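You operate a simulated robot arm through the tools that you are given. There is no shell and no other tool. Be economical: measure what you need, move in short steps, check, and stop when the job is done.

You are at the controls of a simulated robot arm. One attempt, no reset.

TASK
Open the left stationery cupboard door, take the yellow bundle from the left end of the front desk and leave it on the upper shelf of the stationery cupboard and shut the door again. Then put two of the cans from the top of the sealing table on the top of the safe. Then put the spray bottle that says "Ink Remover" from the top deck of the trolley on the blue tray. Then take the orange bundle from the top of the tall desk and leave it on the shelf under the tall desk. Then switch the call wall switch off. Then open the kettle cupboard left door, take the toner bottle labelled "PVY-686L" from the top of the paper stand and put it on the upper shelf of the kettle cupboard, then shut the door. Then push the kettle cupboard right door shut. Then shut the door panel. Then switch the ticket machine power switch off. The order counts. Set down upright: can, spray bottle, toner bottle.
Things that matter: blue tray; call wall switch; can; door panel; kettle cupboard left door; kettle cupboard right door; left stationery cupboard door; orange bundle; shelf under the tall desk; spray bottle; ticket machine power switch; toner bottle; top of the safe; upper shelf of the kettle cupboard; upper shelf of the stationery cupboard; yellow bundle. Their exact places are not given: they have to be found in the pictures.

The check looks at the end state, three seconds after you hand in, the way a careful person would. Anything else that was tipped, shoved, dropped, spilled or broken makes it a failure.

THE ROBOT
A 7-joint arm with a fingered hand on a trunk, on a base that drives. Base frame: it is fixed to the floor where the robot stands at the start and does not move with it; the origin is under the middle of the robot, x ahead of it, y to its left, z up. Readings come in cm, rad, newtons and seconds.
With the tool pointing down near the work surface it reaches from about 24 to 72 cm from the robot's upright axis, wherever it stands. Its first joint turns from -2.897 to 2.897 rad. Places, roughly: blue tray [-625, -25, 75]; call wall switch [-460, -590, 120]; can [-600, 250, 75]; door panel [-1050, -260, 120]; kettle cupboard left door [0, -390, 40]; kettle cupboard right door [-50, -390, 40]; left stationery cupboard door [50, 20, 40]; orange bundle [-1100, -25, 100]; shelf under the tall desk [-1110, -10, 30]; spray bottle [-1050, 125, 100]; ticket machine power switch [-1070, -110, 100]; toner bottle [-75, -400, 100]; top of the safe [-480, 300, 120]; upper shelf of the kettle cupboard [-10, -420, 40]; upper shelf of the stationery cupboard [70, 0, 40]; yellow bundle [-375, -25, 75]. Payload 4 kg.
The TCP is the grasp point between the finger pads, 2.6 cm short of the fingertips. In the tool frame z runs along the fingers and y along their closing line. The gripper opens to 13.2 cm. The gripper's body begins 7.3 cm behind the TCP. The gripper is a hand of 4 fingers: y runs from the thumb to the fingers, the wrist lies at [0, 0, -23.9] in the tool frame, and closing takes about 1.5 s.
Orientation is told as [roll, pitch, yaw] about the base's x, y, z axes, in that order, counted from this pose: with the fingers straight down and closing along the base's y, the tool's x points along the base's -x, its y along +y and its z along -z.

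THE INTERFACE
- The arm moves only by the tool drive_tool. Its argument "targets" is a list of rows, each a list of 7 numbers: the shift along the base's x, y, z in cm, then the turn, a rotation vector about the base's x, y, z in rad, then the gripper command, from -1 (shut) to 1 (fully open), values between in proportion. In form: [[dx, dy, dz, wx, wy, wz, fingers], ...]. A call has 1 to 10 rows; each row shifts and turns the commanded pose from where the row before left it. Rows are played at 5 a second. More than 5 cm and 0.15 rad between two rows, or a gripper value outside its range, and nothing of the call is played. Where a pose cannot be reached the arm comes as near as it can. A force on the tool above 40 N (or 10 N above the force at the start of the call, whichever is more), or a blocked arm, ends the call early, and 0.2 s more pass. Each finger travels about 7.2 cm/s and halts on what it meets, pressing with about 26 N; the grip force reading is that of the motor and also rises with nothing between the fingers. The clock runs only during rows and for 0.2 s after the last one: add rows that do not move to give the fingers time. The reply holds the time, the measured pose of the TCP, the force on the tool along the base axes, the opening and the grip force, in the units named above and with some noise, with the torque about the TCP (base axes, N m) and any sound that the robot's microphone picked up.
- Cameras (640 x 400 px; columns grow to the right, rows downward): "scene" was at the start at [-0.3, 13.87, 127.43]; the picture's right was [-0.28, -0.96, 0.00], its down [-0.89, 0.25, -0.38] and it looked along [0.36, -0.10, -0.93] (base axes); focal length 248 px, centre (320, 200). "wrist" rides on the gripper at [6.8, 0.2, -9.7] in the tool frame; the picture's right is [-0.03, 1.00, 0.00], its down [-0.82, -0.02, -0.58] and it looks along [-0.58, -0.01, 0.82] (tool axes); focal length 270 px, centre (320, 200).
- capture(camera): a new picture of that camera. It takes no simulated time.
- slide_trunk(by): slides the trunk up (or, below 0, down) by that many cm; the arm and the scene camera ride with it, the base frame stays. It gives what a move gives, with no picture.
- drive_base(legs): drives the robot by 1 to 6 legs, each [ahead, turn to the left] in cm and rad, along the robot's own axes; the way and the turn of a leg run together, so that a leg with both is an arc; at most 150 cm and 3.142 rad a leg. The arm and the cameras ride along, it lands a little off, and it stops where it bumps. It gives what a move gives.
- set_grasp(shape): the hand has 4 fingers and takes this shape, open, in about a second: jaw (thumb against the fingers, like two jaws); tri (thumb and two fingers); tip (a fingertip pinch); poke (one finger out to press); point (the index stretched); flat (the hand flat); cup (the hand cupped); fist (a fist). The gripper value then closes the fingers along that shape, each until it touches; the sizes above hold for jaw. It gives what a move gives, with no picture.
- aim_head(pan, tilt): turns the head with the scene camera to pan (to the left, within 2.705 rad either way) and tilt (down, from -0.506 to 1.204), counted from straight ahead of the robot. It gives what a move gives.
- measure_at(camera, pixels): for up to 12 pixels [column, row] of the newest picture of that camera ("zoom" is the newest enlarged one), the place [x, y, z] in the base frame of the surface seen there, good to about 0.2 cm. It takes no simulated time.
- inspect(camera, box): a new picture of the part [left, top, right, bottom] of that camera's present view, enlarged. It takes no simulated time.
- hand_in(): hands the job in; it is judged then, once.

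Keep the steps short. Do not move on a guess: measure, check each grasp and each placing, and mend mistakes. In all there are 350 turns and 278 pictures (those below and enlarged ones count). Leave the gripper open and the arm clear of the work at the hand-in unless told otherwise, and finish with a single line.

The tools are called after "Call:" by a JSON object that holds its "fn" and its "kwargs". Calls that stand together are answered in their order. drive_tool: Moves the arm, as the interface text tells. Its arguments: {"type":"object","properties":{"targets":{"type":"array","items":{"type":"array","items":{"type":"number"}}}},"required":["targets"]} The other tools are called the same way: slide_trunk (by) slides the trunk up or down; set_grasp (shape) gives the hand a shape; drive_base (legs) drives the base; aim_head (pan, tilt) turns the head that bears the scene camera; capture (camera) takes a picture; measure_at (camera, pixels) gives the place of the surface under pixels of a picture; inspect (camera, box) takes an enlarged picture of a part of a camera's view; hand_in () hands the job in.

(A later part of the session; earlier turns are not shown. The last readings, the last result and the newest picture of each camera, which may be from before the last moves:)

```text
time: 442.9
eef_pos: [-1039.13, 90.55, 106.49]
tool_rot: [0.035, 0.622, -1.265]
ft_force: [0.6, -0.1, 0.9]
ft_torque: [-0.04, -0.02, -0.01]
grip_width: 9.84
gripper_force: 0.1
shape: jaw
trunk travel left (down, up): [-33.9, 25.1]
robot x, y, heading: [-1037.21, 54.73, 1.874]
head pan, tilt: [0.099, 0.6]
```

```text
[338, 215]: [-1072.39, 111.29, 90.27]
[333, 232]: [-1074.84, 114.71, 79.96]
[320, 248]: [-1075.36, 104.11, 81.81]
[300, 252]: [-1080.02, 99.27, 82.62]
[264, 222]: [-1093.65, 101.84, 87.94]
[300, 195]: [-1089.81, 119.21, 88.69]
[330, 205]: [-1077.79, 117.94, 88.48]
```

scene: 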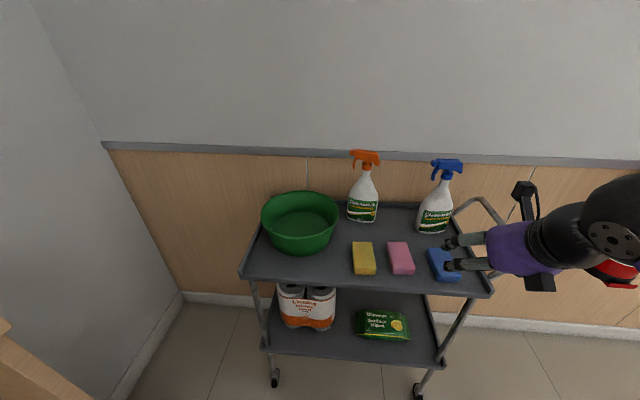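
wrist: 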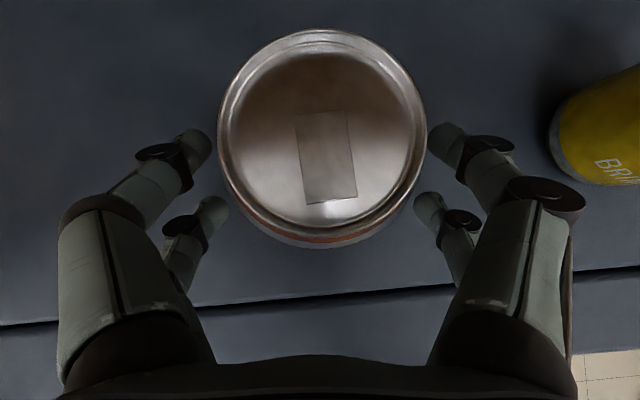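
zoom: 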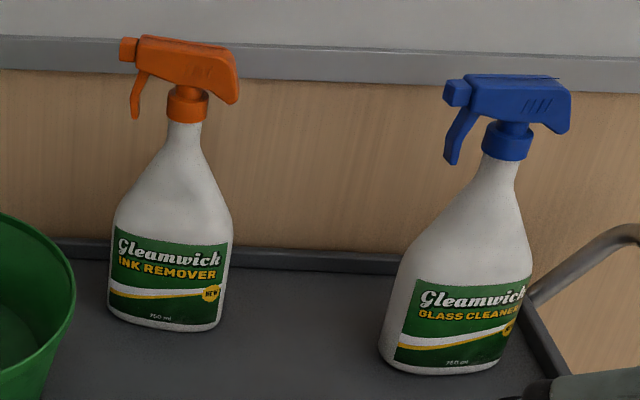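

Call:
{"fn": "drive_tool", "kwargs": {"targets": [[-1, 1.5, 0, 0, 0, 0.15, 0.9], [-1, 1.5, 0, 0, 0, 0.15, 0.9], [-1, 1.5, -1, 0, 0, 0.15, 0.9], [-2, 2.5, -2, 0.102, 0.096, 0, 0.9], [-2, 2.5, -3, 0.102, 0.096, 0, 0.9], [-2, 2.5, -3, 0.102, 0.096, 0, 0.9], [-2, 2.5, -3, 0.102, 0.096, 0, 0.9], [-2, 2.5, -3, 0.102, 0.096, 0, 0.9], [-2, 2.5, -3, 0, 0, 0, 0.9], [0, 0, 0, 0, 0, 0, 0.9]]}}

Call:
{"fn": "capture", "kwargs": {"camera": "wrist"}}

Call:
{"fn": "capture", "kwargs": {"camera": "scene"}}

```text
time: 445.1
eef_pos: [-1054.12, 109.95, 88.39]
tool_rot: [0.034, 1.323, -0.816]
ft_force: [0.1, -0.9, 0.3]
ft_torque: [-0.01, -0.01, 0.01]
grip_width: 12.53
gripper_force: 0.0
shape: jaw
trunk travel left (down, up): [-33.9, 25.1]
robot x, y, heading: [-1037.12, 54.84, 1.878]
head pan, tilt: [0.099, 0.6]
```

```text
155 pictures are left
```

wrist: 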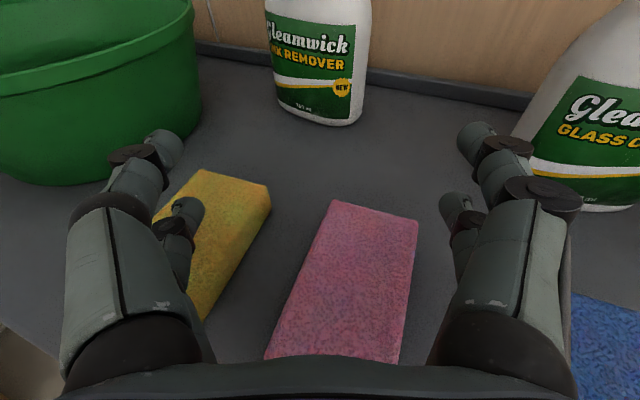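

```text
154 pictures are left
```

scene: 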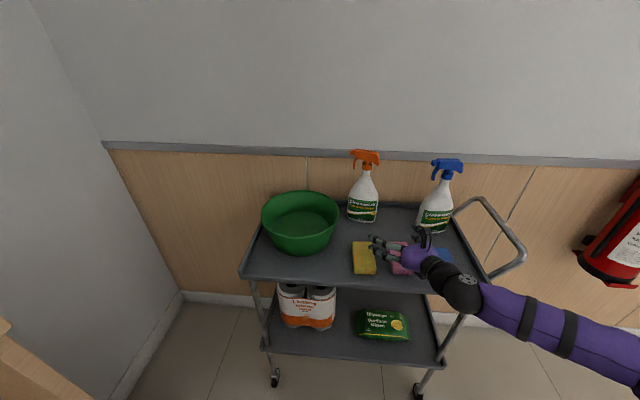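

Call:
{"fn": "drive_tool", "kwargs": {"targets": [[-2.66, 3.14, 0, 0, 0, 0, 0.9], [-2.66, 3.14, 0, 0, 0, 0, 0.9], [-2.66, 3.14, 0, 0, 0, 0, 0.9], [0, 0, 0, 0, 0, 0, 0.9]]}}

Call:
{"fn": "capture", "kwargs": {"camera": "wrist"}}

Call:
{"fn": "measure_at", "kwargs": {"camera": "wrist", "pixels": [[320, 60], [260, 60], [380, 60], [320, 120], [245, 100], [390, 110]]}}

```text
time: 446.1
eef_pos: [-1062.2, 119.54, 88.52]
tool_rot: [0.038, 1.321, -0.814]
ft_force: [-0.1, -0.7, -0.1]
ft_torque: [0.03, -0.01, -0.02]
grip_width: 12.51
gripper_force: 0.0
shape: jaw
trunk travel left (down, up): [-33.9, 25.1]
robot x, y, heading: [-1037.63, 54.81, 1.878]
head pan, tilt: [0.099, 0.6]
```

```text
153 pictures are left
```

wrist: 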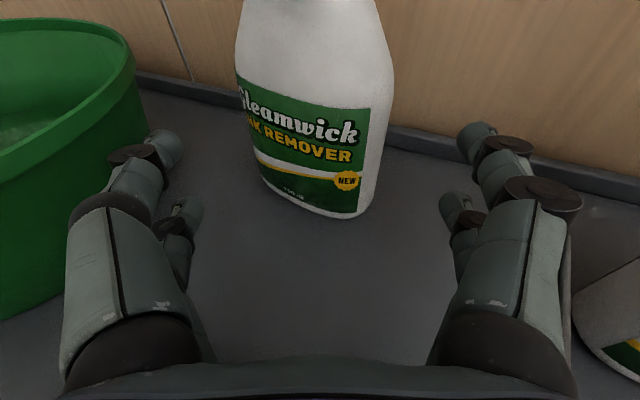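

```text
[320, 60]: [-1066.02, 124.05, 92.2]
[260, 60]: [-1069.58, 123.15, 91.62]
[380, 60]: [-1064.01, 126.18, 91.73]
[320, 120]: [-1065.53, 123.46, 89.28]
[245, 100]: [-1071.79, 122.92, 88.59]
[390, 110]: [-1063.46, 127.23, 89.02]
```

Call:
{"fn": "drive_tool", "kwargs": {"targets": [[-1.85, 1.97, 0, 0, 0, 0, 0.9], [-1.85, 1.97, 0, 0, 0, 0, 0.9], [-1.7, 1.8, 0, 0, 0, 0, 0.9], [0, 0, 0, 0, 0, 0, 0.9]]}}

Call:
{"fn": "capture", "kwargs": {"camera": "wrist"}}

```text
time: 447.1
eef_pos: [-1067.56, 125.28, 88.5]
tool_rot: [0.038, 1.322, -0.812]
ft_force: [0.5, 0.2, 0.5]
ft_torque: [0.01, 0.01, -0.04]
grip_width: 12.53
gripper_force: 0.1
shape: jaw
trunk travel left (down, up): [-33.9, 25.1]
robot x, y, heading: [-1037.25, 54.73, 1.881]
head pan, tilt: [0.099, 0.6]
```

```text
152 pictures are left
```

wrist: 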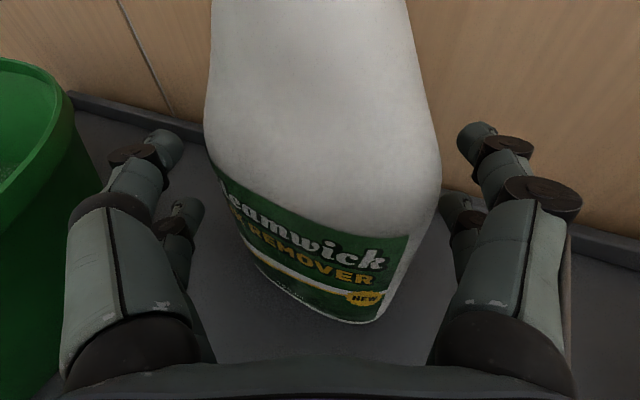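

Well centred. Closing.

Call:
{"fn": "drive_tool", "kwargs": {"targets": [[0, 0, 0, 0, 0, 0, 0.5], [0, 0, 0, 0, 0, 0, 0], [0, 0, 0, 0, 0, 0, -1], [0, 0, 0, 0, 0, 0, -1], [0, 0, 0, 0, 0, 0, -1], [0, 0, 0, 0, 0, 0, -1]]}}

Call:
{"fn": "capture", "kwargs": {"camera": "wrist"}}

Call:
{"fn": "inspect", "kwargs": {"camera": "scene", "box": [320, 140, 480, 240]}}

```text
time: 448.5
eef_pos: [-1067.45, 125.23, 88.49]
tool_rot: [0.039, 1.322, -0.813]
ft_force: [2.7, 1.7, 0.1]
ft_torque: [0.0, -0.08, 0.04]
grip_width: 5.15
gripper_force: 25.9
shape: jaw
trunk travel left (down, up): [-33.9, 25.1]
robot x, y, heading: [-1037.22, 54.81, 1.881]
head pan, tilt: [0.099, 0.6]
```

```text
151 pictures are left
```

wrist: 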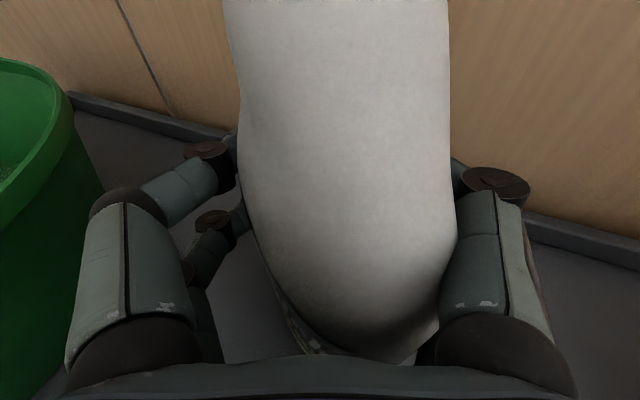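

```text
4.00 times, centred on (400, 190) of scene
```

zoom: 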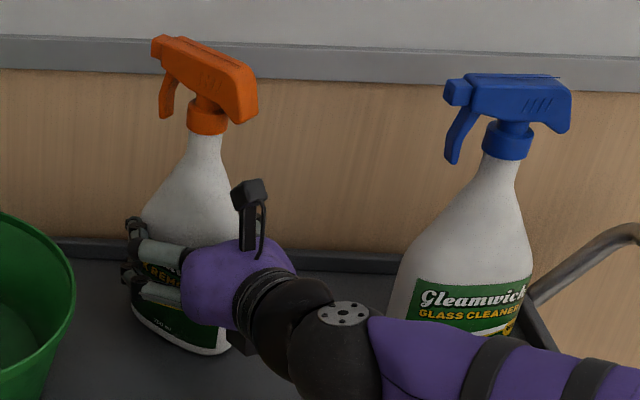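

Call:
{"fn": "drive_tool", "kwargs": {"targets": [[0, 0, 1.5, 0, 0, 0, -1], [0, 0, 2, 0, 0, 0, -1], [0, 0, 0, 0, 0, 0, -1]]}}

Call:
{"fn": "inspect", "kwargs": {"camera": "scene", "box": [320, 130, 480, 240]}}

```text
time: 449.3
eef_pos: [-1067.63, 125.23, 92.09]
tool_rot: [0.034, 1.324, -0.817]
ft_force: [0.2, -1.8, -8.4]
ft_torque: [0.04, 0.08, 0.02]
grip_width: 5.09
gripper_force: 26.1
shape: jaw
trunk travel left (down, up): [-33.9, 25.1]
robot x, y, heading: [-1037.23, 55.09, 1.881]
head pan, tilt: [0.099, 0.6]
```

```text
3.64 times, centred on (400, 185) of scene
```

zoom: 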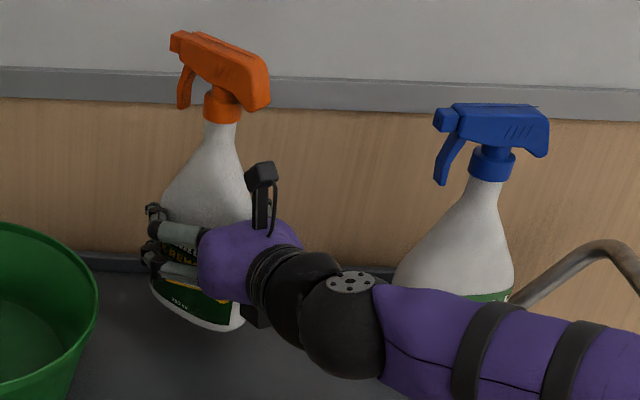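

Call:
{"fn": "slide_trunk", "kwargs": {"by": 14}}

Call:
{"fn": "drive_base", "kwargs": {"legs": [[-40, 0]]}}

Call:
{"fn": "capture", "kwargs": {"camera": "scene"}}

```text
time: 451.0
eef_pos: [-1067.59, 125.15, 106.06]
tool_rot: [0.035, 1.324, -0.815]
ft_force: [-0.5, 0.4, -7.4]
ft_torque: [0.05, 0.07, 0.02]
grip_width: 5.09
gripper_force: 25.7
shape: jaw
trunk travel left (down, up): [-47.9, 11.1]
robot x, y, heading: [-1037.5, 55.04, 1.878]
head pan, tilt: [0.099, 0.6]
```

```text
time: 453.5
eef_pos: [-1055.46, 86.64, 106.01]
tool_rot: [0.037, 1.322, -0.808]
ft_force: [0.0, 0.3, -7.7]
ft_torque: [0.06, 0.1, 0.01]
grip_width: 5.07
gripper_force: 25.8
shape: jaw
trunk travel left (down, up): [-47.9, 11.1]
robot x, y, heading: [-1024.97, 16.37, 1.881]
head pan, tilt: [0.099, 0.6]
```

```text
148 pictures are left
```

scene: 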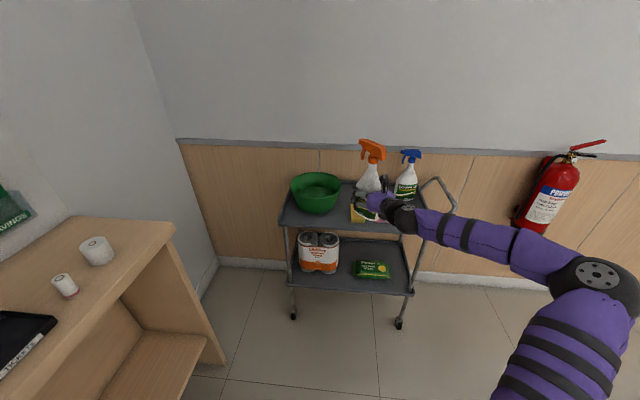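

Call:
{"fn": "drive_tool", "kwargs": {"targets": [[1.3, -4.08, 0, 0, 0, 0, -1], [1.3, -4.08, 0, 0, 0, 0, -1], [1.3, -4.08, 0, 0, 0, 0, -1], [1.3, -4.08, 0, 0, 0, 0, -1], [1.3, -4.08, 0, 0, 0, 0, -1], [1.3, -4.08, 0, 0, 0, 0, -1], [0, 0, 0, 0, 0, 0, -1]]}}

Call:
{"fn": "drive_base", "kwargs": {"legs": [[0, -1.168], [85, 0], [80, 0], [0, -0.424], [105, 0], [98, 0]]}}

Call:
{"fn": "capture", "kwargs": {"camera": "wrist"}}

```text
time: 455.1
eef_pos: [-1048.44, 64.71, 106.6]
tool_rot: [0.035, 1.32, -0.81]
ft_force: [0.3, -0.7, -8.2]
ft_torque: [0.07, 0.07, 0.0]
grip_width: 5.06
gripper_force: 25.2
shape: jaw
out of reach, approached as far as the arm can: row 6
trunk travel left (down, up): [-47.9, 11.1]
robot x, y, heading: [-1024.86, 16.75, 1.882]
head pan, tilt: [0.099, 0.6]
```

```text
time: 477.9
eef_pos: [-654.86, 206.22, 106.54]
tool_rot: [0.035, 1.321, -2.413]
ft_force: [-0.4, 0.5, -8.0]
ft_torque: [0.07, -0.07, -0.01]
grip_width: 5.08
gripper_force: 25.5
shape: jaw
trunk travel left (down, up): [-47.9, 11.1]
robot x, y, heading: [-703.73, 184.6, 0.283]
head pan, tilt: [0.099, 0.6]
```

```text
147 pictures are left
```

wrist: 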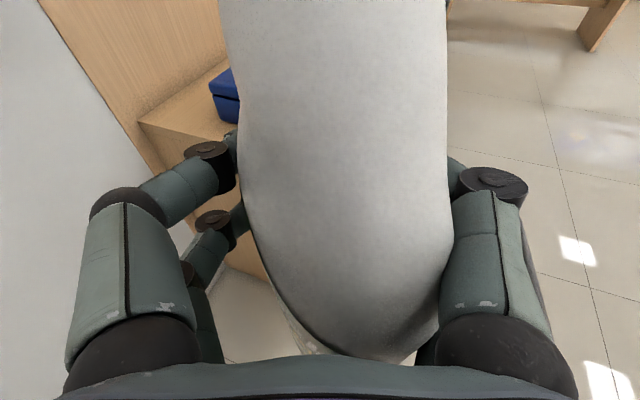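

Call:
{"fn": "drive_base", "kwargs": {"legs": [[0, -0.744], [80, 0], [82, 0], [0, -1.2]]}}

Call:
{"fn": "aim_head", "kwargs": {"pan": -0.6, "tilt": 0.5}}

Call:
{"fn": "capture", "kwargs": {"camera": "scene"}}

```text
time: 491.6
eef_pos: [-556.97, 58.18, 106.53]
tool_rot: [0.034, 1.322, 1.931]
ft_force: [0.5, -0.3, -8.0]
ft_torque: [-0.08, -0.05, 0.0]
grip_width: 5.02
gripper_force: 26.0
shape: jaw
trunk travel left (down, up): [-47.9, 11.1]
robot x, y, heading: [-559.75, 112.18, -1.66]
head pan, tilt: [0.099, 0.6]
```

```text
time: 492.7
eef_pos: [-556.95, 58.11, 106.69]
tool_rot: [0.032, 1.32, 1.927]
ft_force: [0.1, 0.5, -7.0]
ft_torque: [-0.09, -0.04, 0.01]
grip_width: 5.02
gripper_force: 25.4
shape: jaw
trunk travel left (down, up): [-47.9, 11.1]
robot x, y, heading: [-559.61, 111.65, -1.661]
head pan, tilt: [-0.6, 0.499]
```

```text
146 pictures are left
```

scene: 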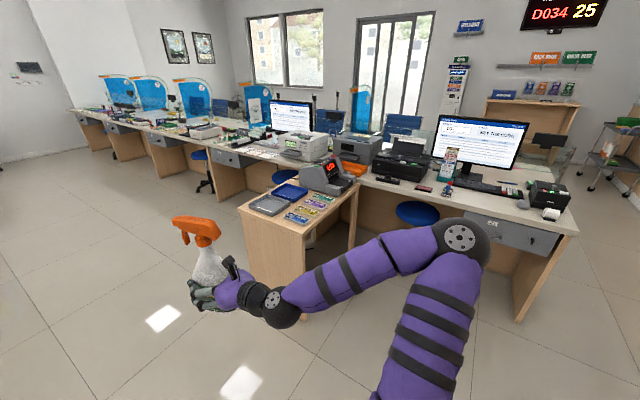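

Call:
{"fn": "inspect", "kwargs": {"camera": "scene", "box": [225, 165, 385, 265]}}

Call:
{"fn": "measure_at", "kwargs": {"camera": "scene", "pixels": [[290, 193], [278, 190], [305, 187], [286, 185], [270, 205], [240, 207], [305, 232], [240, 250], [200, 260], [345, 205], [283, 195], [200, 190]]}}

```text
4.00 times, centred on (305, 215) of scene
```

zoom: 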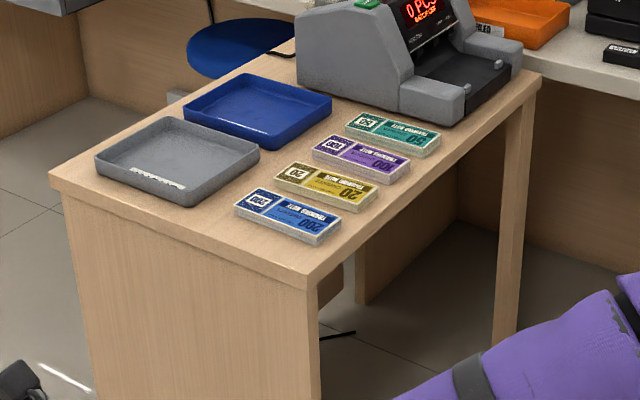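

```text
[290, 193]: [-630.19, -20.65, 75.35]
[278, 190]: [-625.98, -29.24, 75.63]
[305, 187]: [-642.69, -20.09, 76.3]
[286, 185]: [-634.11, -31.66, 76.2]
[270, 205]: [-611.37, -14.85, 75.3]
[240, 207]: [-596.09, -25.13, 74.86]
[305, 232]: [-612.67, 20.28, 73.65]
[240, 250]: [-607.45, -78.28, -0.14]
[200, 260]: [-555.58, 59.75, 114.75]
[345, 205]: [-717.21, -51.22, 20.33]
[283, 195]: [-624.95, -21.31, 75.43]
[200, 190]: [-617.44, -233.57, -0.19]
```

Call:
{"fn": "measure_at", "kwargs": {"camera": "zoom", "pixels": [[258, 105], [188, 102], [242, 75], [330, 105], [268, 145], [258, 120], [225, 100], [290, 110], [256, 85], [225, 135], [165, 120]]}}

```text
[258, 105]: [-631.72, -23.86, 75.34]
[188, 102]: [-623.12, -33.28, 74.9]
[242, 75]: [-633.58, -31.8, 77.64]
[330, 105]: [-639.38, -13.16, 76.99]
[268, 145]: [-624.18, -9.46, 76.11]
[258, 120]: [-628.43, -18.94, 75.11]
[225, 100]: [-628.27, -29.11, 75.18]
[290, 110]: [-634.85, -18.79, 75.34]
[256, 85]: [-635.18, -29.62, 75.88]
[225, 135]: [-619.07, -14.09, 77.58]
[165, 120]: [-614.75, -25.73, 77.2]
```

Call:
{"fn": "drive_base", "kwargs": {"legs": [[0, -0.041], [110, 0], [0, -1.148]]}}

Call:
{"fn": "aim_head", "kwargs": {"pan": 0.1, "tilt": 0.7}}

Call:
{"fn": "capture", "kwargs": {"camera": "scene"}}

```text
time: 501.9
eef_pos: [-623.31, -19.77, 106.63]
tool_rot: [0.032, 1.323, 0.733]
ft_force: [-0.7, 0.1, -7.6]
ft_torque: [-0.09, 0.07, -0.03]
grip_width: 5.0
gripper_force: 25.9
shape: jaw
trunk travel left (down, up): [-47.9, 11.1]
robot x, y, heading: [-574.39, 2.35, -2.857]
head pan, tilt: [-0.6, 0.499]
```

```text
time: 503.0
eef_pos: [-623.3, -19.72, 106.5]
tool_rot: [0.032, 1.32, 0.734]
ft_force: [0.8, 0.1, -7.8]
ft_torque: [-0.04, 0.06, -0.02]
grip_width: 5.03
gripper_force: 25.9
shape: jaw
trunk travel left (down, up): [-47.9, 11.1]
robot x, y, heading: [-574.5, 2.61, -2.858]
head pan, tilt: [0.099, 0.7]
```

```text
144 pictures are left
```

scene: 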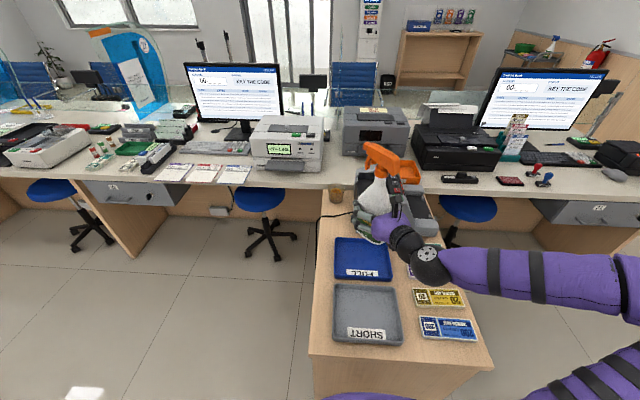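

Call:
{"fn": "inspect", "kwargs": {"camera": "scene", "box": [310, 130, 470, 290]}}

Call:
{"fn": "measure_at", "kwargs": {"camera": "scene", "pixels": [[362, 258], [340, 240], [390, 240], [340, 278], [392, 280], [337, 190], [375, 195], [376, 180], [383, 150]]}}

```text
2.50 times, centred on (390, 210) of scene
```

zoom: 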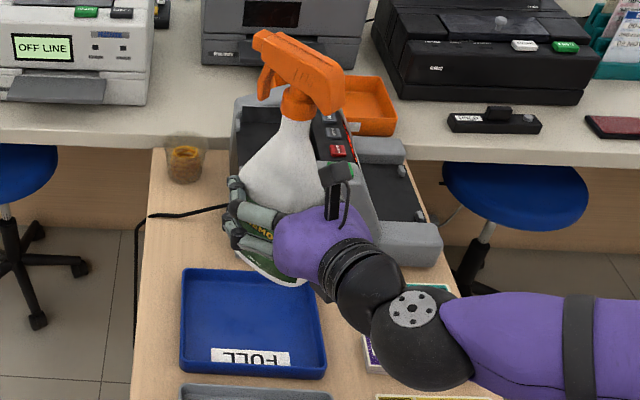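

```text
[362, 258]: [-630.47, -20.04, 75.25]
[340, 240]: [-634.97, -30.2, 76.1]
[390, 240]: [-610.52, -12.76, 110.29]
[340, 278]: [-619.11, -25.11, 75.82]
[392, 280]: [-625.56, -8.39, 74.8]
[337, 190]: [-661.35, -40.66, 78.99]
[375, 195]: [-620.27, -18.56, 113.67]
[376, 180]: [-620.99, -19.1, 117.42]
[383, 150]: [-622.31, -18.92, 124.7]
```

Call:
{"fn": "drive_tool", "kwargs": {"targets": [[-3.3, -0.3, 0, 0, 0, 0, -1], [-3.4, -0.3, 0, 0, 0, 0, -1], [0, 0, 0, 0, 0, 0, -1]]}}

Call:
{"fn": "slide_trunk", "kwargs": {"by": -18}}

Call:
{"fn": "capture", "kwargs": {"camera": "scene"}}

Call:
{"fn": "inspect", "kwargs": {"camera": "scene", "box": [310, 180, 470, 320]}}

```text
time: 503.8
eef_pos: [-630.1, -20.33, 106.42]
tool_rot: [0.032, 1.32, 0.734]
ft_force: [0.3, -0.1, -8.8]
ft_torque: [-0.15, 0.06, 0.03]
grip_width: 5.01
gripper_force: 25.8
shape: jaw
trunk travel left (down, up): [-47.9, 11.1]
robot x, y, heading: [-574.27, 2.38, -2.855]
head pan, tilt: [0.099, 0.7]
```

```text
time: 505.8
eef_pos: [-630.09, -20.33, 88.51]
tool_rot: [0.032, 1.321, 0.734]
ft_force: [0.6, 0.1, -7.6]
ft_torque: [-0.08, 0.09, -0.01]
grip_width: 4.97
gripper_force: 25.8
shape: jaw
trunk travel left (down, up): [-29.9, 29.1]
robot x, y, heading: [-574.36, 2.33, -2.857]
head pan, tilt: [0.099, 0.7]
```

```text
142 pictures are left
```

scene: 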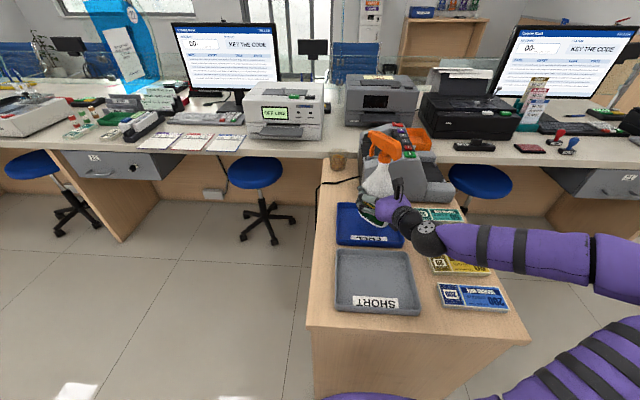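

```text
2.86 times, centred on (390, 250) of scene
```

zoom: 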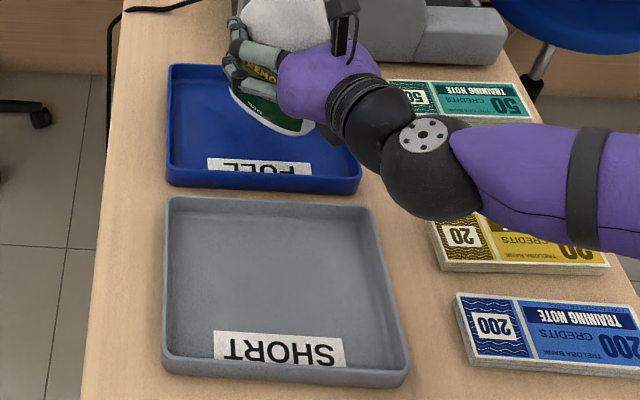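

Call:
{"fn": "slide_trunk", "kwargs": {"by": -4}}

Call:
{"fn": "inspect", "kwargs": {"camera": "scene", "box": [310, 180, 470, 320]}}

```text
time: 506.6
eef_pos: [-630.12, -20.3, 84.44]
tool_rot: [0.036, 1.322, 0.732]
ft_force: [0.3, -0.2, -7.6]
ft_torque: [-0.09, 0.08, -0.02]
grip_width: 4.98
gripper_force: 25.9
shape: jaw
trunk travel left (down, up): [-25.9, 33.1]
robot x, y, heading: [-574.56, 2.44, -2.856]
head pan, tilt: [0.099, 0.7]
```

```text
2.86 times, centred on (390, 250) of scene
```

zoom: 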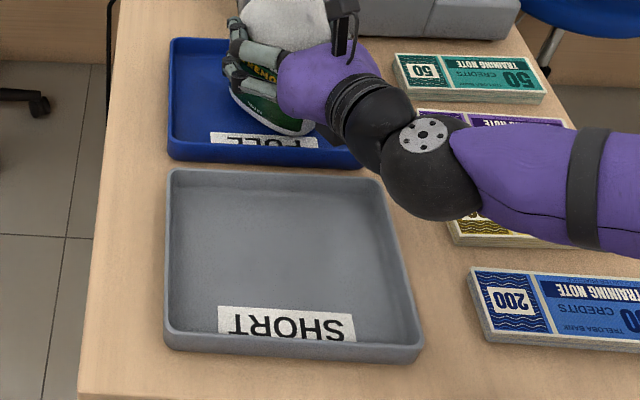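

Call:
{"fn": "slide_trunk", "kwargs": {"by": -0.6}}

Call:
{"fn": "slide_trunk", "kwargs": {"by": -0.4}}

```text
time: 507.2
eef_pos: [-630.0, -20.29, 84.09]
tool_rot: [0.039, 1.323, 0.739]
ft_force: [-3.4, -1.2, 2.0]
ft_torque: [0.13, -0.11, -0.01]
grip_width: 5.0
gripper_force: 26.1
shape: jaw
trunk travel left (down, up): [-25.3, 33.7]
robot x, y, heading: [-574.31, 2.34, -2.854]
head pan, tilt: [0.099, 0.7]
```

```text
time: 507.7
eef_pos: [-630.05, -20.32, 83.94]
tool_rot: [0.05, 1.329, 0.746]
ft_force: [-7.8, -2.6, 24.6]
ft_torque: [0.28, -0.35, 0.1]
grip_width: 4.97
gripper_force: 25.9
shape: jaw
trunk travel left (down, up): [-24.9, 34.1]
robot x, y, heading: [-574.54, 2.32, -2.856]
head pan, tilt: [0.099, 0.7]
```

Call:
{"fn": "drive_tool", "kwargs": {"targets": [[0, 0, 0.3, 0, 0, 0, -0.6], [0, 0, 0, 0, 0, 0, -0.1], [0, 0, 0, 0, 0, 0, 0.3], [0, 0, 0, 0, 0, 0, 0.6], [0, 0, 0, 0, 0, 0, 0.9], [0, 0, 0, 0, 0, 0, 0.9], [0, 0, 0, 0, 0, 0, 0.9]]}}

Call:
{"fn": "capture", "kwargs": {"camera": "wrist"}}

Call:
{"fn": "inspect", "kwargs": {"camera": "scene", "box": [310, 120, 470, 260]}}

```text
time: 509.3
eef_pos: [-630.05, -20.3, 83.8]
tool_rot: [0.035, 1.321, 0.733]
ft_force: [-0.1, -0.2, 0.3]
ft_torque: [0.04, 0.03, 0.0]
grip_width: 12.52
gripper_force: 0.1
shape: jaw
trunk travel left (down, up): [-24.9, 34.1]
robot x, y, heading: [-574.31, 1.85, -2.858]
head pan, tilt: [0.099, 0.7]
```

```text
139 pictures are left
```

wrist: 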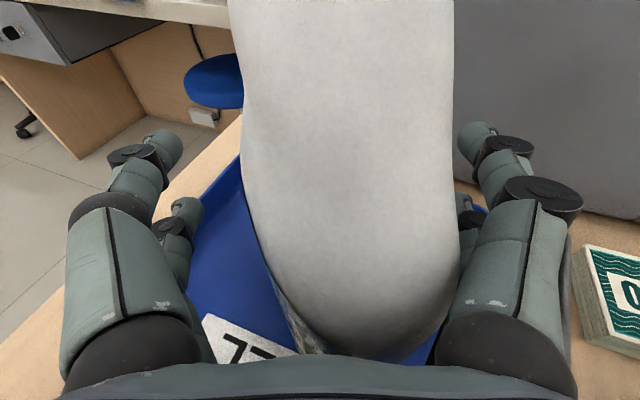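

```text
2.86 times, centred on (390, 190) of scene
```

zoom: 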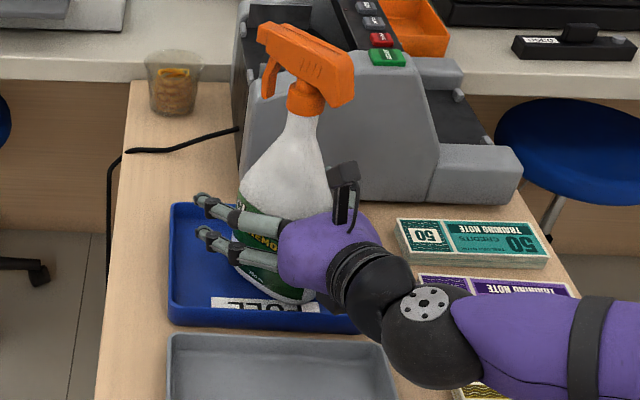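

Call:
{"fn": "drive_tool", "kwargs": {"targets": [[-0.4, 0.45, 0, 0, 0, 0, 1], [0.74, 0.67, 0, 0, 0, 0, 1], [1.5, 1.34, 0, 0, 0, 0, 1], [1.5, 1.34, 0, 0, 0, 0, 1]]}}

Call:
{"fn": "capture", "kwargs": {"camera": "wrist"}}

```text
time: 510.3
eef_pos: [-626.68, -16.71, 83.91]
tool_rot: [0.035, 1.321, 0.734]
ft_force: [-0.2, 0.2, 0.3]
ft_torque: [0.02, 0.01, -0.02]
grip_width: 13.16
gripper_force: 0.0
shape: jaw
trunk travel left (down, up): [-24.9, 34.1]
robot x, y, heading: [-574.38, 1.97, -2.858]
head pan, tilt: [0.099, 0.7]
```

```text
137 pictures are left
```

wrist: 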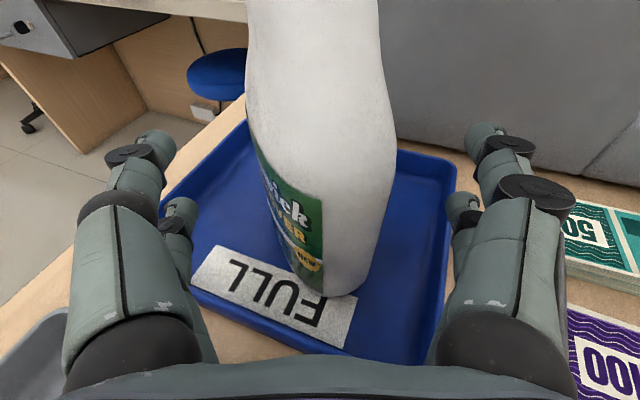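

Standing well inside the tray. I continue out.

Call:
{"fn": "drive_tool", "kwargs": {"targets": [[2, 1.8, 0.5, 0, 0, 0, 0.9], [2, 1.8, 0.5, 0, 0, 0, 0.9], [2, 1.8, 1, 0, 0, 0, 0.9], [2, 1.8, 2, 0, 0, 0, 0.6], [0, 0, 4, 0, 0, 0, 0.3], [0, 0, 4, 0, 0, 0, 0], [0, 0, 4, 0, 0, 0, 0]]}}

Call:
{"fn": "slide_trunk", "kwargs": {"by": 10}}

Call:
{"fn": "capture", "kwargs": {"camera": "scene"}}

```text
time: 511.9
eef_pos: [-620.66, -8.93, 100.85]
tool_rot: [0.03, 1.322, 0.732]
ft_force: [0.7, -1.1, 0.2]
ft_torque: [0.0, 0.01, 0.04]
grip_width: 6.65
gripper_force: 0.1
shape: jaw
out of reach, approached as far as the arm can: row 2, 3, 4
trunk travel left (down, up): [-24.9, 34.1]
robot x, y, heading: [-574.12, 2.34, -2.858]
head pan, tilt: [0.099, 0.7]
```

```text
time: 513.2
eef_pos: [-620.65, -9.0, 110.75]
tool_rot: [0.034, 1.322, 0.731]
ft_force: [-0.4, -0.2, -0.9]
ft_torque: [0.01, -0.01, 0.01]
grip_width: 6.67
gripper_force: 0.2
shape: jaw
trunk travel left (down, up): [-34.9, 24.1]
robot x, y, heading: [-574.35, 2.46, -2.857]
head pan, tilt: [0.099, 0.7]
```

```text
136 pictures are left
```

scene: 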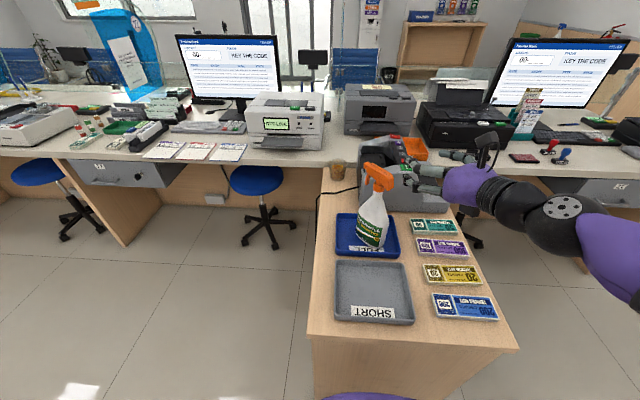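

Call:
{"fn": "drive_base", "kwargs": {"legs": [[-20, 0], [0, -1.807], [104, 0], [0, 1.059], [80, 0], [81, 0]]}}

Call:
{"fn": "drive_base", "kwargs": {"legs": [[0, 0.761], [105, 0], [100, 0]]}}

Call:
{"fn": "aim_head", "kwargs": {"pan": 0.3, "tilt": 0.35}}

Call:
{"fn": "capture", "kwargs": {"camera": "scene"}}

```text
time: 535.4
eef_pos: [-747.65, 205.82, 110.73]
tool_rot: [0.036, 1.321, -0.007]
ft_force: [0.0, 0.0, 0.4]
ft_torque: [0.0, 0.01, 0.0]
grip_width: 6.65
gripper_force: 0.1
shape: jaw
trunk travel left (down, up): [-34.9, 24.1]
robot x, y, heading: [-705.77, 183.02, 2.686]
head pan, tilt: [0.099, 0.7]
```

```text
time: 547.8
eef_pos: [-948.14, 109.88, 110.77]
tool_rot: [0.035, 1.321, 0.748]
ft_force: [-0.2, -0.3, -0.6]
ft_torque: [0.01, 0.03, -0.01]
grip_width: 6.64
gripper_force: 0.1
shape: jaw
trunk travel left (down, up): [-34.9, 24.1]
robot x, y, heading: [-901.68, 122.12, -2.844]
head pan, tilt: [0.099, 0.7]
```

```text
time: 548.6
eef_pos: [-948.04, 109.94, 110.83]
tool_rot: [0.033, 1.321, 0.745]
ft_force: [-0.2, 0.5, 0.0]
ft_torque: [0.01, 0.0, 0.02]
grip_width: 6.64
gripper_force: 0.0
shape: jaw
trunk travel left (down, up): [-34.9, 24.1]
robot x, y, heading: [-901.7, 121.63, -2.846]
head pan, tilt: [0.3, 0.351]
```

```text
135 pictures are left
```

scene: 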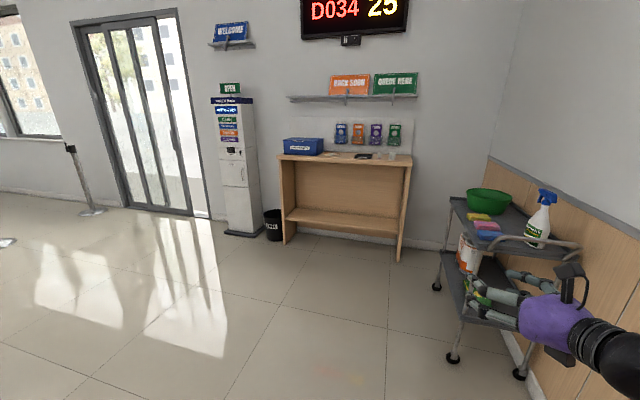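

Call:
{"fn": "measure_at", "kwargs": {"camera": "scene", "pixels": [[283, 160], [404, 168], [283, 240], [399, 258], [330, 158], [300, 215], [370, 228], [340, 220], [325, 155], [272, 225], [240, 230], [365, 157]]}}

Call:
{"fn": "inspect", "kwargs": {"camera": "scene", "box": [200, 80, 430, 260]}}

```text
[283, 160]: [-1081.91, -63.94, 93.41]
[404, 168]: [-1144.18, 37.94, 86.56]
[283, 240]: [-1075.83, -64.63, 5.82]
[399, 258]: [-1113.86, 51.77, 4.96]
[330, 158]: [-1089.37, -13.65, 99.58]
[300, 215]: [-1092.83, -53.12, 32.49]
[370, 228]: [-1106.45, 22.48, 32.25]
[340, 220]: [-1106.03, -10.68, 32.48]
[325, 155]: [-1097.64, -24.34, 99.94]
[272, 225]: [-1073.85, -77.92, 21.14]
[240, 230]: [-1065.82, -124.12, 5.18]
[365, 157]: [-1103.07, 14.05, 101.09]
```

```text
2.22 times, centred on (315, 170) of scene
```

zoom: 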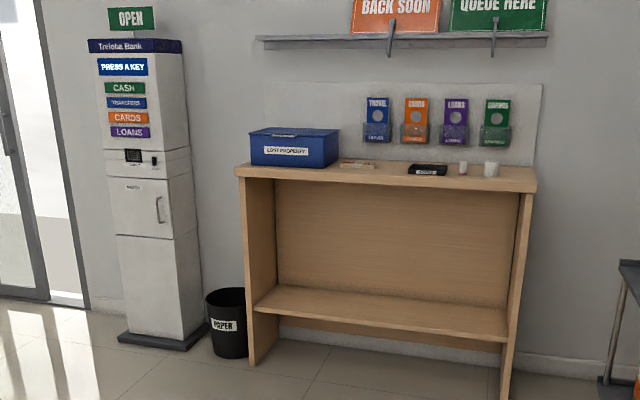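

Call:
{"fn": "drive_base", "kwargs": {"legs": [[0, 0.442], [95, 0], [95, 0], [0, -0.446]]}}

Call:
{"fn": "aim_head", "kwargs": {"pan": 0.2, "tilt": 0.7}}

Call:
{"fn": "capture", "kwargs": {"camera": "scene"}}

```text
time: 561.0
eef_pos: [-1088.17, -18.87, 110.75]
tool_rot: [0.035, 1.321, 0.749]
ft_force: [0.4, -0.3, 0.3]
ft_torque: [0.0, -0.02, 0.01]
grip_width: 6.66
gripper_force: 0.1
shape: jaw
trunk travel left (down, up): [-34.9, 24.1]
robot x, y, heading: [-1041.68, -7.14, -2.843]
head pan, tilt: [0.3, 0.351]
```

```text
time: 561.8
eef_pos: [-1088.18, -18.92, 110.74]
tool_rot: [0.036, 1.322, 0.75]
ft_force: [-0.1, 0.2, 0.6]
ft_torque: [-0.01, 0.04, -0.03]
grip_width: 6.66
gripper_force: 0.0
shape: jaw
trunk travel left (down, up): [-34.9, 24.1]
robot x, y, heading: [-1041.49, -6.95, -2.842]
head pan, tilt: [0.201, 0.7]
```

```text
133 pictures are left
```

scene: 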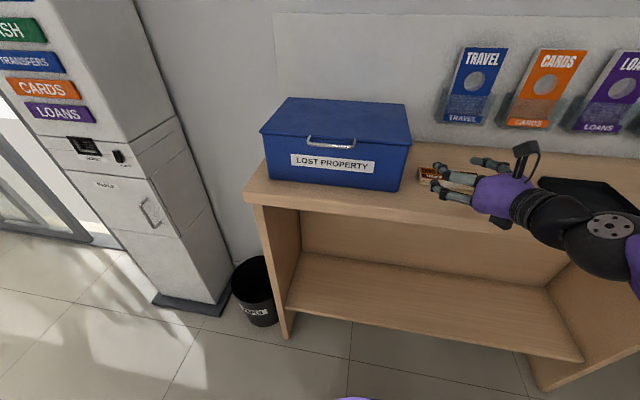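

Call:
{"fn": "drive_tool", "kwargs": {"targets": [[1.5, 0.8, 1, 0.1, -0.1076, 0, 0.6], [1.5, 0.8, 1, 0.1, -0.1076, 0, 0.6], [1.5, 0.8, 1, 0.1, -0.1076, 0, 0.6], [1.5, 0.8, 1, 0.1, -0.1076, 0, 0.6], [0, 0, 1, 0.1, -0.1076, 0, 0.6], [0, 0, 1, 0.1, -0.1076, 0, 0.6], [0, 0, 0, 0, 0, 0, 0.6]]}}

Call:
{"fn": "capture", "kwargs": {"camera": "wrist"}}

Call:
{"fn": "inspect", "kwargs": {"camera": "scene", "box": [380, 110, 540, 230]}}

```text
time: 563.4
eef_pos: [-1082.21, -15.71, 116.73]
tool_rot: [0.032, 0.438, 0.749]
ft_force: [-0.5, 0.8, 0.4]
ft_torque: [0.01, -0.01, 0.03]
grip_width: 10.52
gripper_force: 0.1
shape: jaw
trunk travel left (down, up): [-34.9, 24.1]
robot x, y, heading: [-1041.9, -6.98, -2.846]
head pan, tilt: [0.201, 0.7]
```

```text
132 pictures are left
```

wrist: 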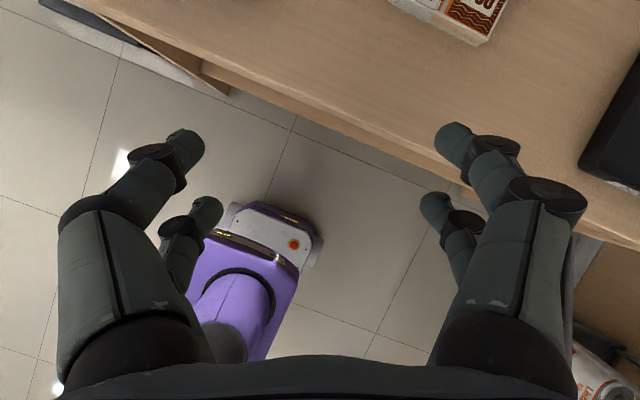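

```text
3.33 times, centred on (460, 170) of scene
```

zoom: 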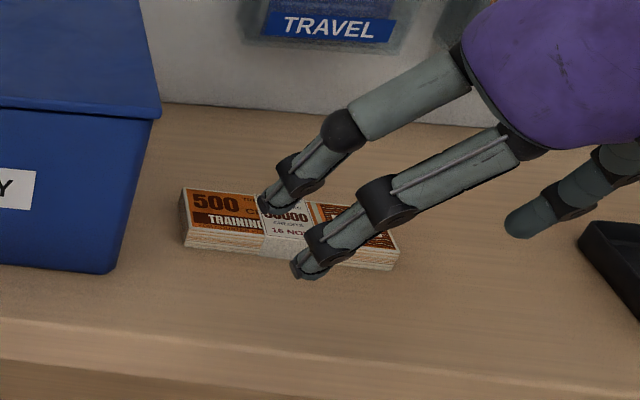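

Call:
{"fn": "measure_at", "kwargs": {"camera": "zoom", "pixels": [[182, 190], [187, 235], [395, 250], [395, 265], [250, 200], [345, 270], [185, 245], [110, 260], [90, 110], [200, 330], [587, 235], [250, 130]]}}

```text
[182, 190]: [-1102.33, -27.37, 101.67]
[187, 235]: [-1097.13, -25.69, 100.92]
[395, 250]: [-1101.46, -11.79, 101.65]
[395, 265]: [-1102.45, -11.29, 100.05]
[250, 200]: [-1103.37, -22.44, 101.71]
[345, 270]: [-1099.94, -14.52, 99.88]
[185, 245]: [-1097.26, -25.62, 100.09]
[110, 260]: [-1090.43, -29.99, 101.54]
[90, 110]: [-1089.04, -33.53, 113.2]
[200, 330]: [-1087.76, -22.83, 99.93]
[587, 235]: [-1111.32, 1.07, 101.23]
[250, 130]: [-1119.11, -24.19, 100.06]
```

Call:
{"fn": "drive_tool", "kwargs": {"targets": [[0, 0, 0, 0.099, -0.107, 0, 0.6], [0, 0, 0, 0.099, -0.107, 0, 0.6], [0, 0, 0, 0.099, -0.107, 0, 0.6], [0, 0, 0, 0, 0, 0.139, 0.6], [0, 0, 0, 0, 0, 0.139, 0.6], [0, 0, 0, 0, 0, 0.139, 0.6], [0, 0, 0, 0, 0, 0.139, 0.6], [0, 0, 0, 0, 0, 0.139, 0.6], [0, 0, 0, 0, 0, 0.139, 0.6], [0, 0, 0, 0, 0, 0.139, 0.6]]}}

Call:
{"fn": "drive_tool", "kwargs": {"targets": [[-3.3, -0.4, -1, 0, 0, 0.139, 0.6], [-3.3, -0.4, -1, 0, 0, 0, 0.6], [-3.3, -0.4, -1, 0, 0, 0, 0.6], [-3.3, -0.4, 0, 0, 0, 0, 0.6], [-3.3, -0.4, 0, 0, 0, 0, 0.6], [-3.3, -0.4, 0, 0, 0, 0, 0.6], [0, 0, 0, 0, 0, 0, 0.6]]}}

Call:
{"fn": "capture", "kwargs": {"camera": "wrist"}}

Call:
{"fn": "capture", "kwargs": {"camera": "scene"}}

```text
time: 565.6
eef_pos: [-1082.05, -15.54, 116.69]
tool_rot: [0.031, 0.004, 1.722]
ft_force: [-0.2, -0.2, 1.3]
ft_torque: [-0.03, -0.03, -0.01]
grip_width: 10.54
gripper_force: 0.0
shape: jaw
trunk travel left (down, up): [-34.9, 24.1]
robot x, y, heading: [-1042.05, -6.97, -2.847]
head pan, tilt: [0.201, 0.7]
```

```text
time: 567.2
eef_pos: [-1098.56, -17.74, 113.75]
tool_rot: [0.033, 0.002, 1.862]
ft_force: [-0.1, 0.4, -0.1]
ft_torque: [-0.01, 0.03, -0.02]
grip_width: 10.52
gripper_force: 0.1
shape: jaw
out of reach, approached as far as the arm can: row 6
trunk travel left (down, up): [-34.9, 24.1]
robot x, y, heading: [-1042.25, -7.01, -2.842]
head pan, tilt: [0.201, 0.7]
```

```text
130 pictures are left
```

wrist: 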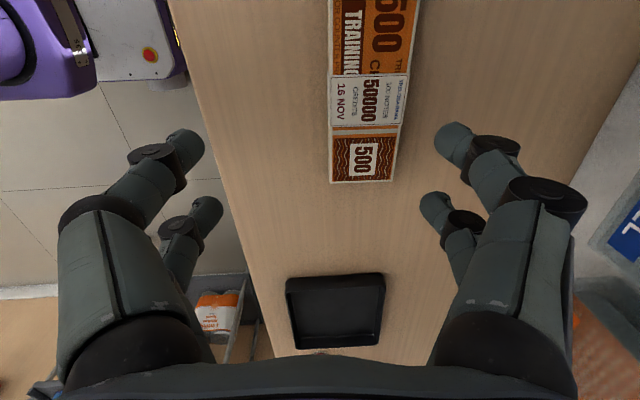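

```text
129 pictures are left
```

scene: 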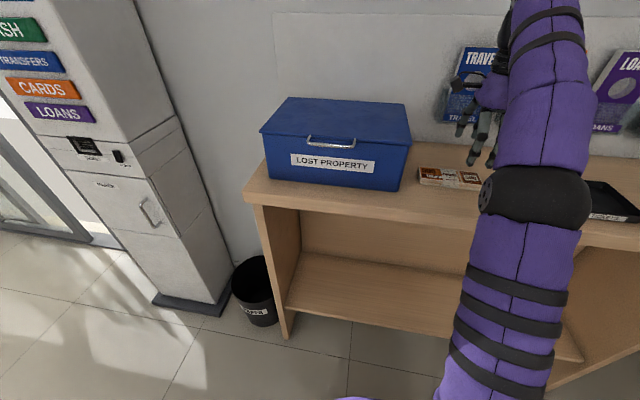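

Call:
{"fn": "drive_base", "kwargs": {"legs": [[3.8, 0]]}}

Call:
{"fn": "drive_tool", "kwargs": {"targets": [[0, -0.5, -3, 0, 0, 0, 0.6], [0, 0, -3, 0, 0, 0, 0.6], [0, 0, -2, 0, 0, 0, 0.6], [0, 0, 0, 0, 0, 0, 0.6]]}}

Call:
{"fn": "capture", "kwargs": {"camera": "wrist"}}

```text
time: 568.1
eef_pos: [-1102.26, -18.81, 113.75]
tool_rot: [0.033, 0.005, 1.858]
ft_force: [-0.5, 0.4, 0.3]
ft_torque: [-0.02, 0.05, -0.02]
grip_width: 10.54
gripper_force: 0.0
shape: jaw
trunk travel left (down, up): [-34.9, 24.1]
robot x, y, heading: [-1045.58, -7.84, -2.842]
head pan, tilt: [0.201, 0.7]
```

```text
time: 569.1
eef_pos: [-1102.25, -19.28, 105.72]
tool_rot: [0.033, 0.005, 1.859]
ft_force: [-0.3, 0.2, 0.9]
ft_torque: [-0.05, 0.0, 0.0]
grip_width: 10.55
gripper_force: 0.0
shape: jaw
trunk travel left (down, up): [-34.9, 24.1]
robot x, y, heading: [-1046.02, -7.72, -2.844]
head pan, tilt: [0.201, 0.7]
```

```text
128 pictures are left
```

wrist: 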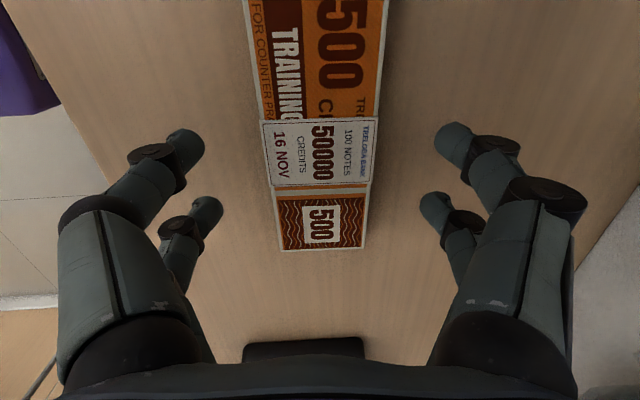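

Call:
{"fn": "drive_tool", "kwargs": {"targets": [[0, 0, -1.5, 0, 0, 0, 0.6], [0, 0, -1.2, 0, 0, 0, 0.6], [0, 0, 0, 0, 0, 0, 0.2], [0, 0, 0, 0, 0, 0, -1], [0, 0, 0, 0, 0, 0, -1], [0, 0, 0, 0, 0, 0, -1], [0, 0, 0, 0, 0, 0, -1], [0, 0, 0, 0, 0, 0, -1]]}}

Call:
{"fn": "drive_tool", "kwargs": {"targets": [[0, 0, 1.5, 0, 0, 0, -1], [0, 0, 2, 0, 0, 0, -1], [0, 0, 2, 0, 0, 0, -1]]}}

Call:
{"fn": "capture", "kwargs": {"camera": "wrist"}}

```text
time: 570.9
eef_pos: [-1102.14, -19.48, 103.07]
tool_rot: [0.033, 0.003, 1.858]
ft_force: [0.3, 0.4, 0.0]
ft_torque: [0.01, 0.0, -0.02]
grip_width: 5.25
gripper_force: 26.7
shape: jaw
trunk travel left (down, up): [-34.9, 24.1]
robot x, y, heading: [-1045.51, -8.19, -2.852]
head pan, tilt: [0.201, 0.7]
```

```text
time: 571.7
eef_pos: [-1102.1, -19.35, 108.5]
tool_rot: [0.031, 0.003, 1.857]
ft_force: [0.3, 0.6, -1.3]
ft_torque: [0.0, -0.02, 0.01]
grip_width: 5.26
gripper_force: 25.9
shape: jaw
trunk travel left (down, up): [-34.9, 24.1]
robot x, y, heading: [-1045.56, -7.99, -2.844]
head pan, tilt: [0.201, 0.7]
```

```text
127 pictures are left
```

wrist: 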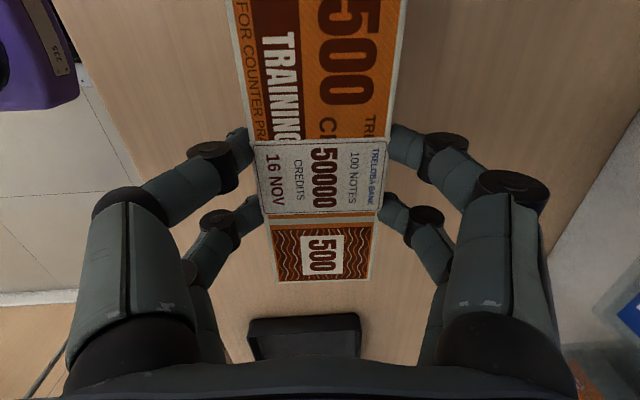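

Call:
{"fn": "drive_base", "kwargs": {"legs": [[-30, 0]]}}

Call:
{"fn": "drive_tool", "kwargs": {"targets": [[0, 0, 0, 0, 0, -0.143, -1], [0, 0, 0, 0, 0, -0.143, -1], [0, 0, 0, 0, 0, -0.143, -1], [0, 0, 0, 0, 0, -0.143, -1], [0, 0, 0, 0, 0, -0.143, -1], [0, 0, 0, 0, 0, -0.143, -1], [0, 0, 0, 0, 0, -0.143, -1], [0, 0, 0, 0, 0, -0.143, -1], [0, 0, 0, 0, 0, -0.143, -1], [0, 0, 0, 0, 0, -0.143, -1]]}}

Call:
{"fn": "drive_tool", "kwargs": {"targets": [[1.5, 0.4, -3, 0, 0, -0.13, -1], [1.5, 0.4, -3, 0, 0, 0, -1], [1.5, 0.4, -3, 0, 0, 0, -1], [1.5, 0.4, -3, 0, 0, 0, -1], [1.5, 0.4, -3, 0, 0, 0, -1], [0, 0, -3, 0, 0, 0, -1], [0, 0, 0, 0, 0, 0, -1]]}}

Call:
{"fn": "slide_trunk", "kwargs": {"by": -30}}

Call:
{"fn": "capture", "kwargs": {"camera": "scene"}}

```text
time: 573.8
eef_pos: [-1073.58, -10.59, 108.47]
tool_rot: [0.033, 0.005, 1.86]
ft_force: [0.5, -0.5, -1.6]
ft_torque: [-0.01, -0.01, 0.01]
grip_width: 5.26
gripper_force: 25.8
shape: jaw
trunk travel left (down, up): [-34.9, 24.1]
robot x, y, heading: [-1016.78, 0.79, -2.844]
head pan, tilt: [0.201, 0.7]
```

```text
time: 576.0
eef_pos: [-1073.5, -10.58, 108.6]
tool_rot: [0.033, 0.0, 0.429]
ft_force: [-0.2, 0.6, -0.9]
ft_torque: [0.02, -0.02, 0.0]
grip_width: 5.27
gripper_force: 25.3
shape: jaw
trunk travel left (down, up): [-34.9, 24.1]
robot x, y, heading: [-1016.97, 1.04, -2.842]
head pan, tilt: [0.201, 0.7]
```

```text
time: 577.5
eef_pos: [-1065.87, -8.51, 90.54]
tool_rot: [0.033, 0.002, 0.3]
ft_force: [0.6, 0.2, -1.2]
ft_torque: [0.01, 0.0, -0.01]
grip_width: 5.27
gripper_force: 25.5
shape: jaw
trunk travel left (down, up): [-34.9, 24.1]
robot x, y, heading: [-1017.04, 0.57, -2.843]
head pan, tilt: [0.201, 0.7]
```

```text
time: 580.5
eef_pos: [-1065.86, -8.46, 60.57]
tool_rot: [0.034, 0.002, 0.3]
ft_force: [-1.2, 0.2, -1.1]
ft_torque: [-0.02, 0.0, 0.0]
grip_width: 5.26
gripper_force: 25.8
shape: jaw
trunk travel left (down, up): [-4.9, 54.1]
robot x, y, heading: [-1016.67, 0.87, -2.841]
head pan, tilt: [0.201, 0.7]
```

```text
126 pictures are left
```

scene: 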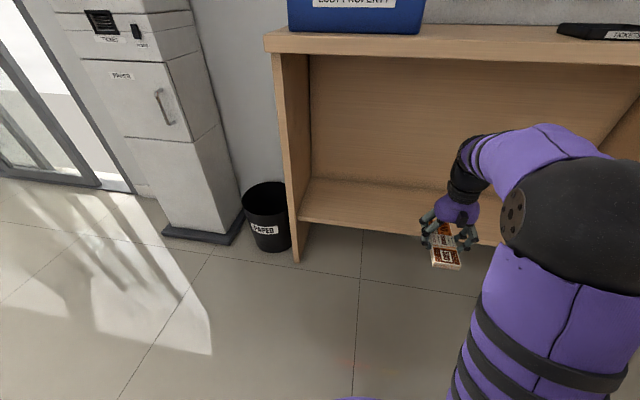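

Call:
{"fn": "measure_at", "kwargs": {"camera": "scene", "pixels": [[360, 222], [360, 210], [360, 185], [405, 225], [405, 195], [420, 215], [450, 262], [440, 225], [320, 210], [350, 50]]}}

```text
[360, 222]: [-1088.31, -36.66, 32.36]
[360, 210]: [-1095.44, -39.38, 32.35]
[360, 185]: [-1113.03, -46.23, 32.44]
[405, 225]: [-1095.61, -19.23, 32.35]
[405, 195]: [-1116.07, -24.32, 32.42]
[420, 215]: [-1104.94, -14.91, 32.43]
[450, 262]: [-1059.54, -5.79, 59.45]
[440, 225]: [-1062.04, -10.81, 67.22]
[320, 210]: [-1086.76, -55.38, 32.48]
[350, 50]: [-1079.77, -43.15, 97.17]
```

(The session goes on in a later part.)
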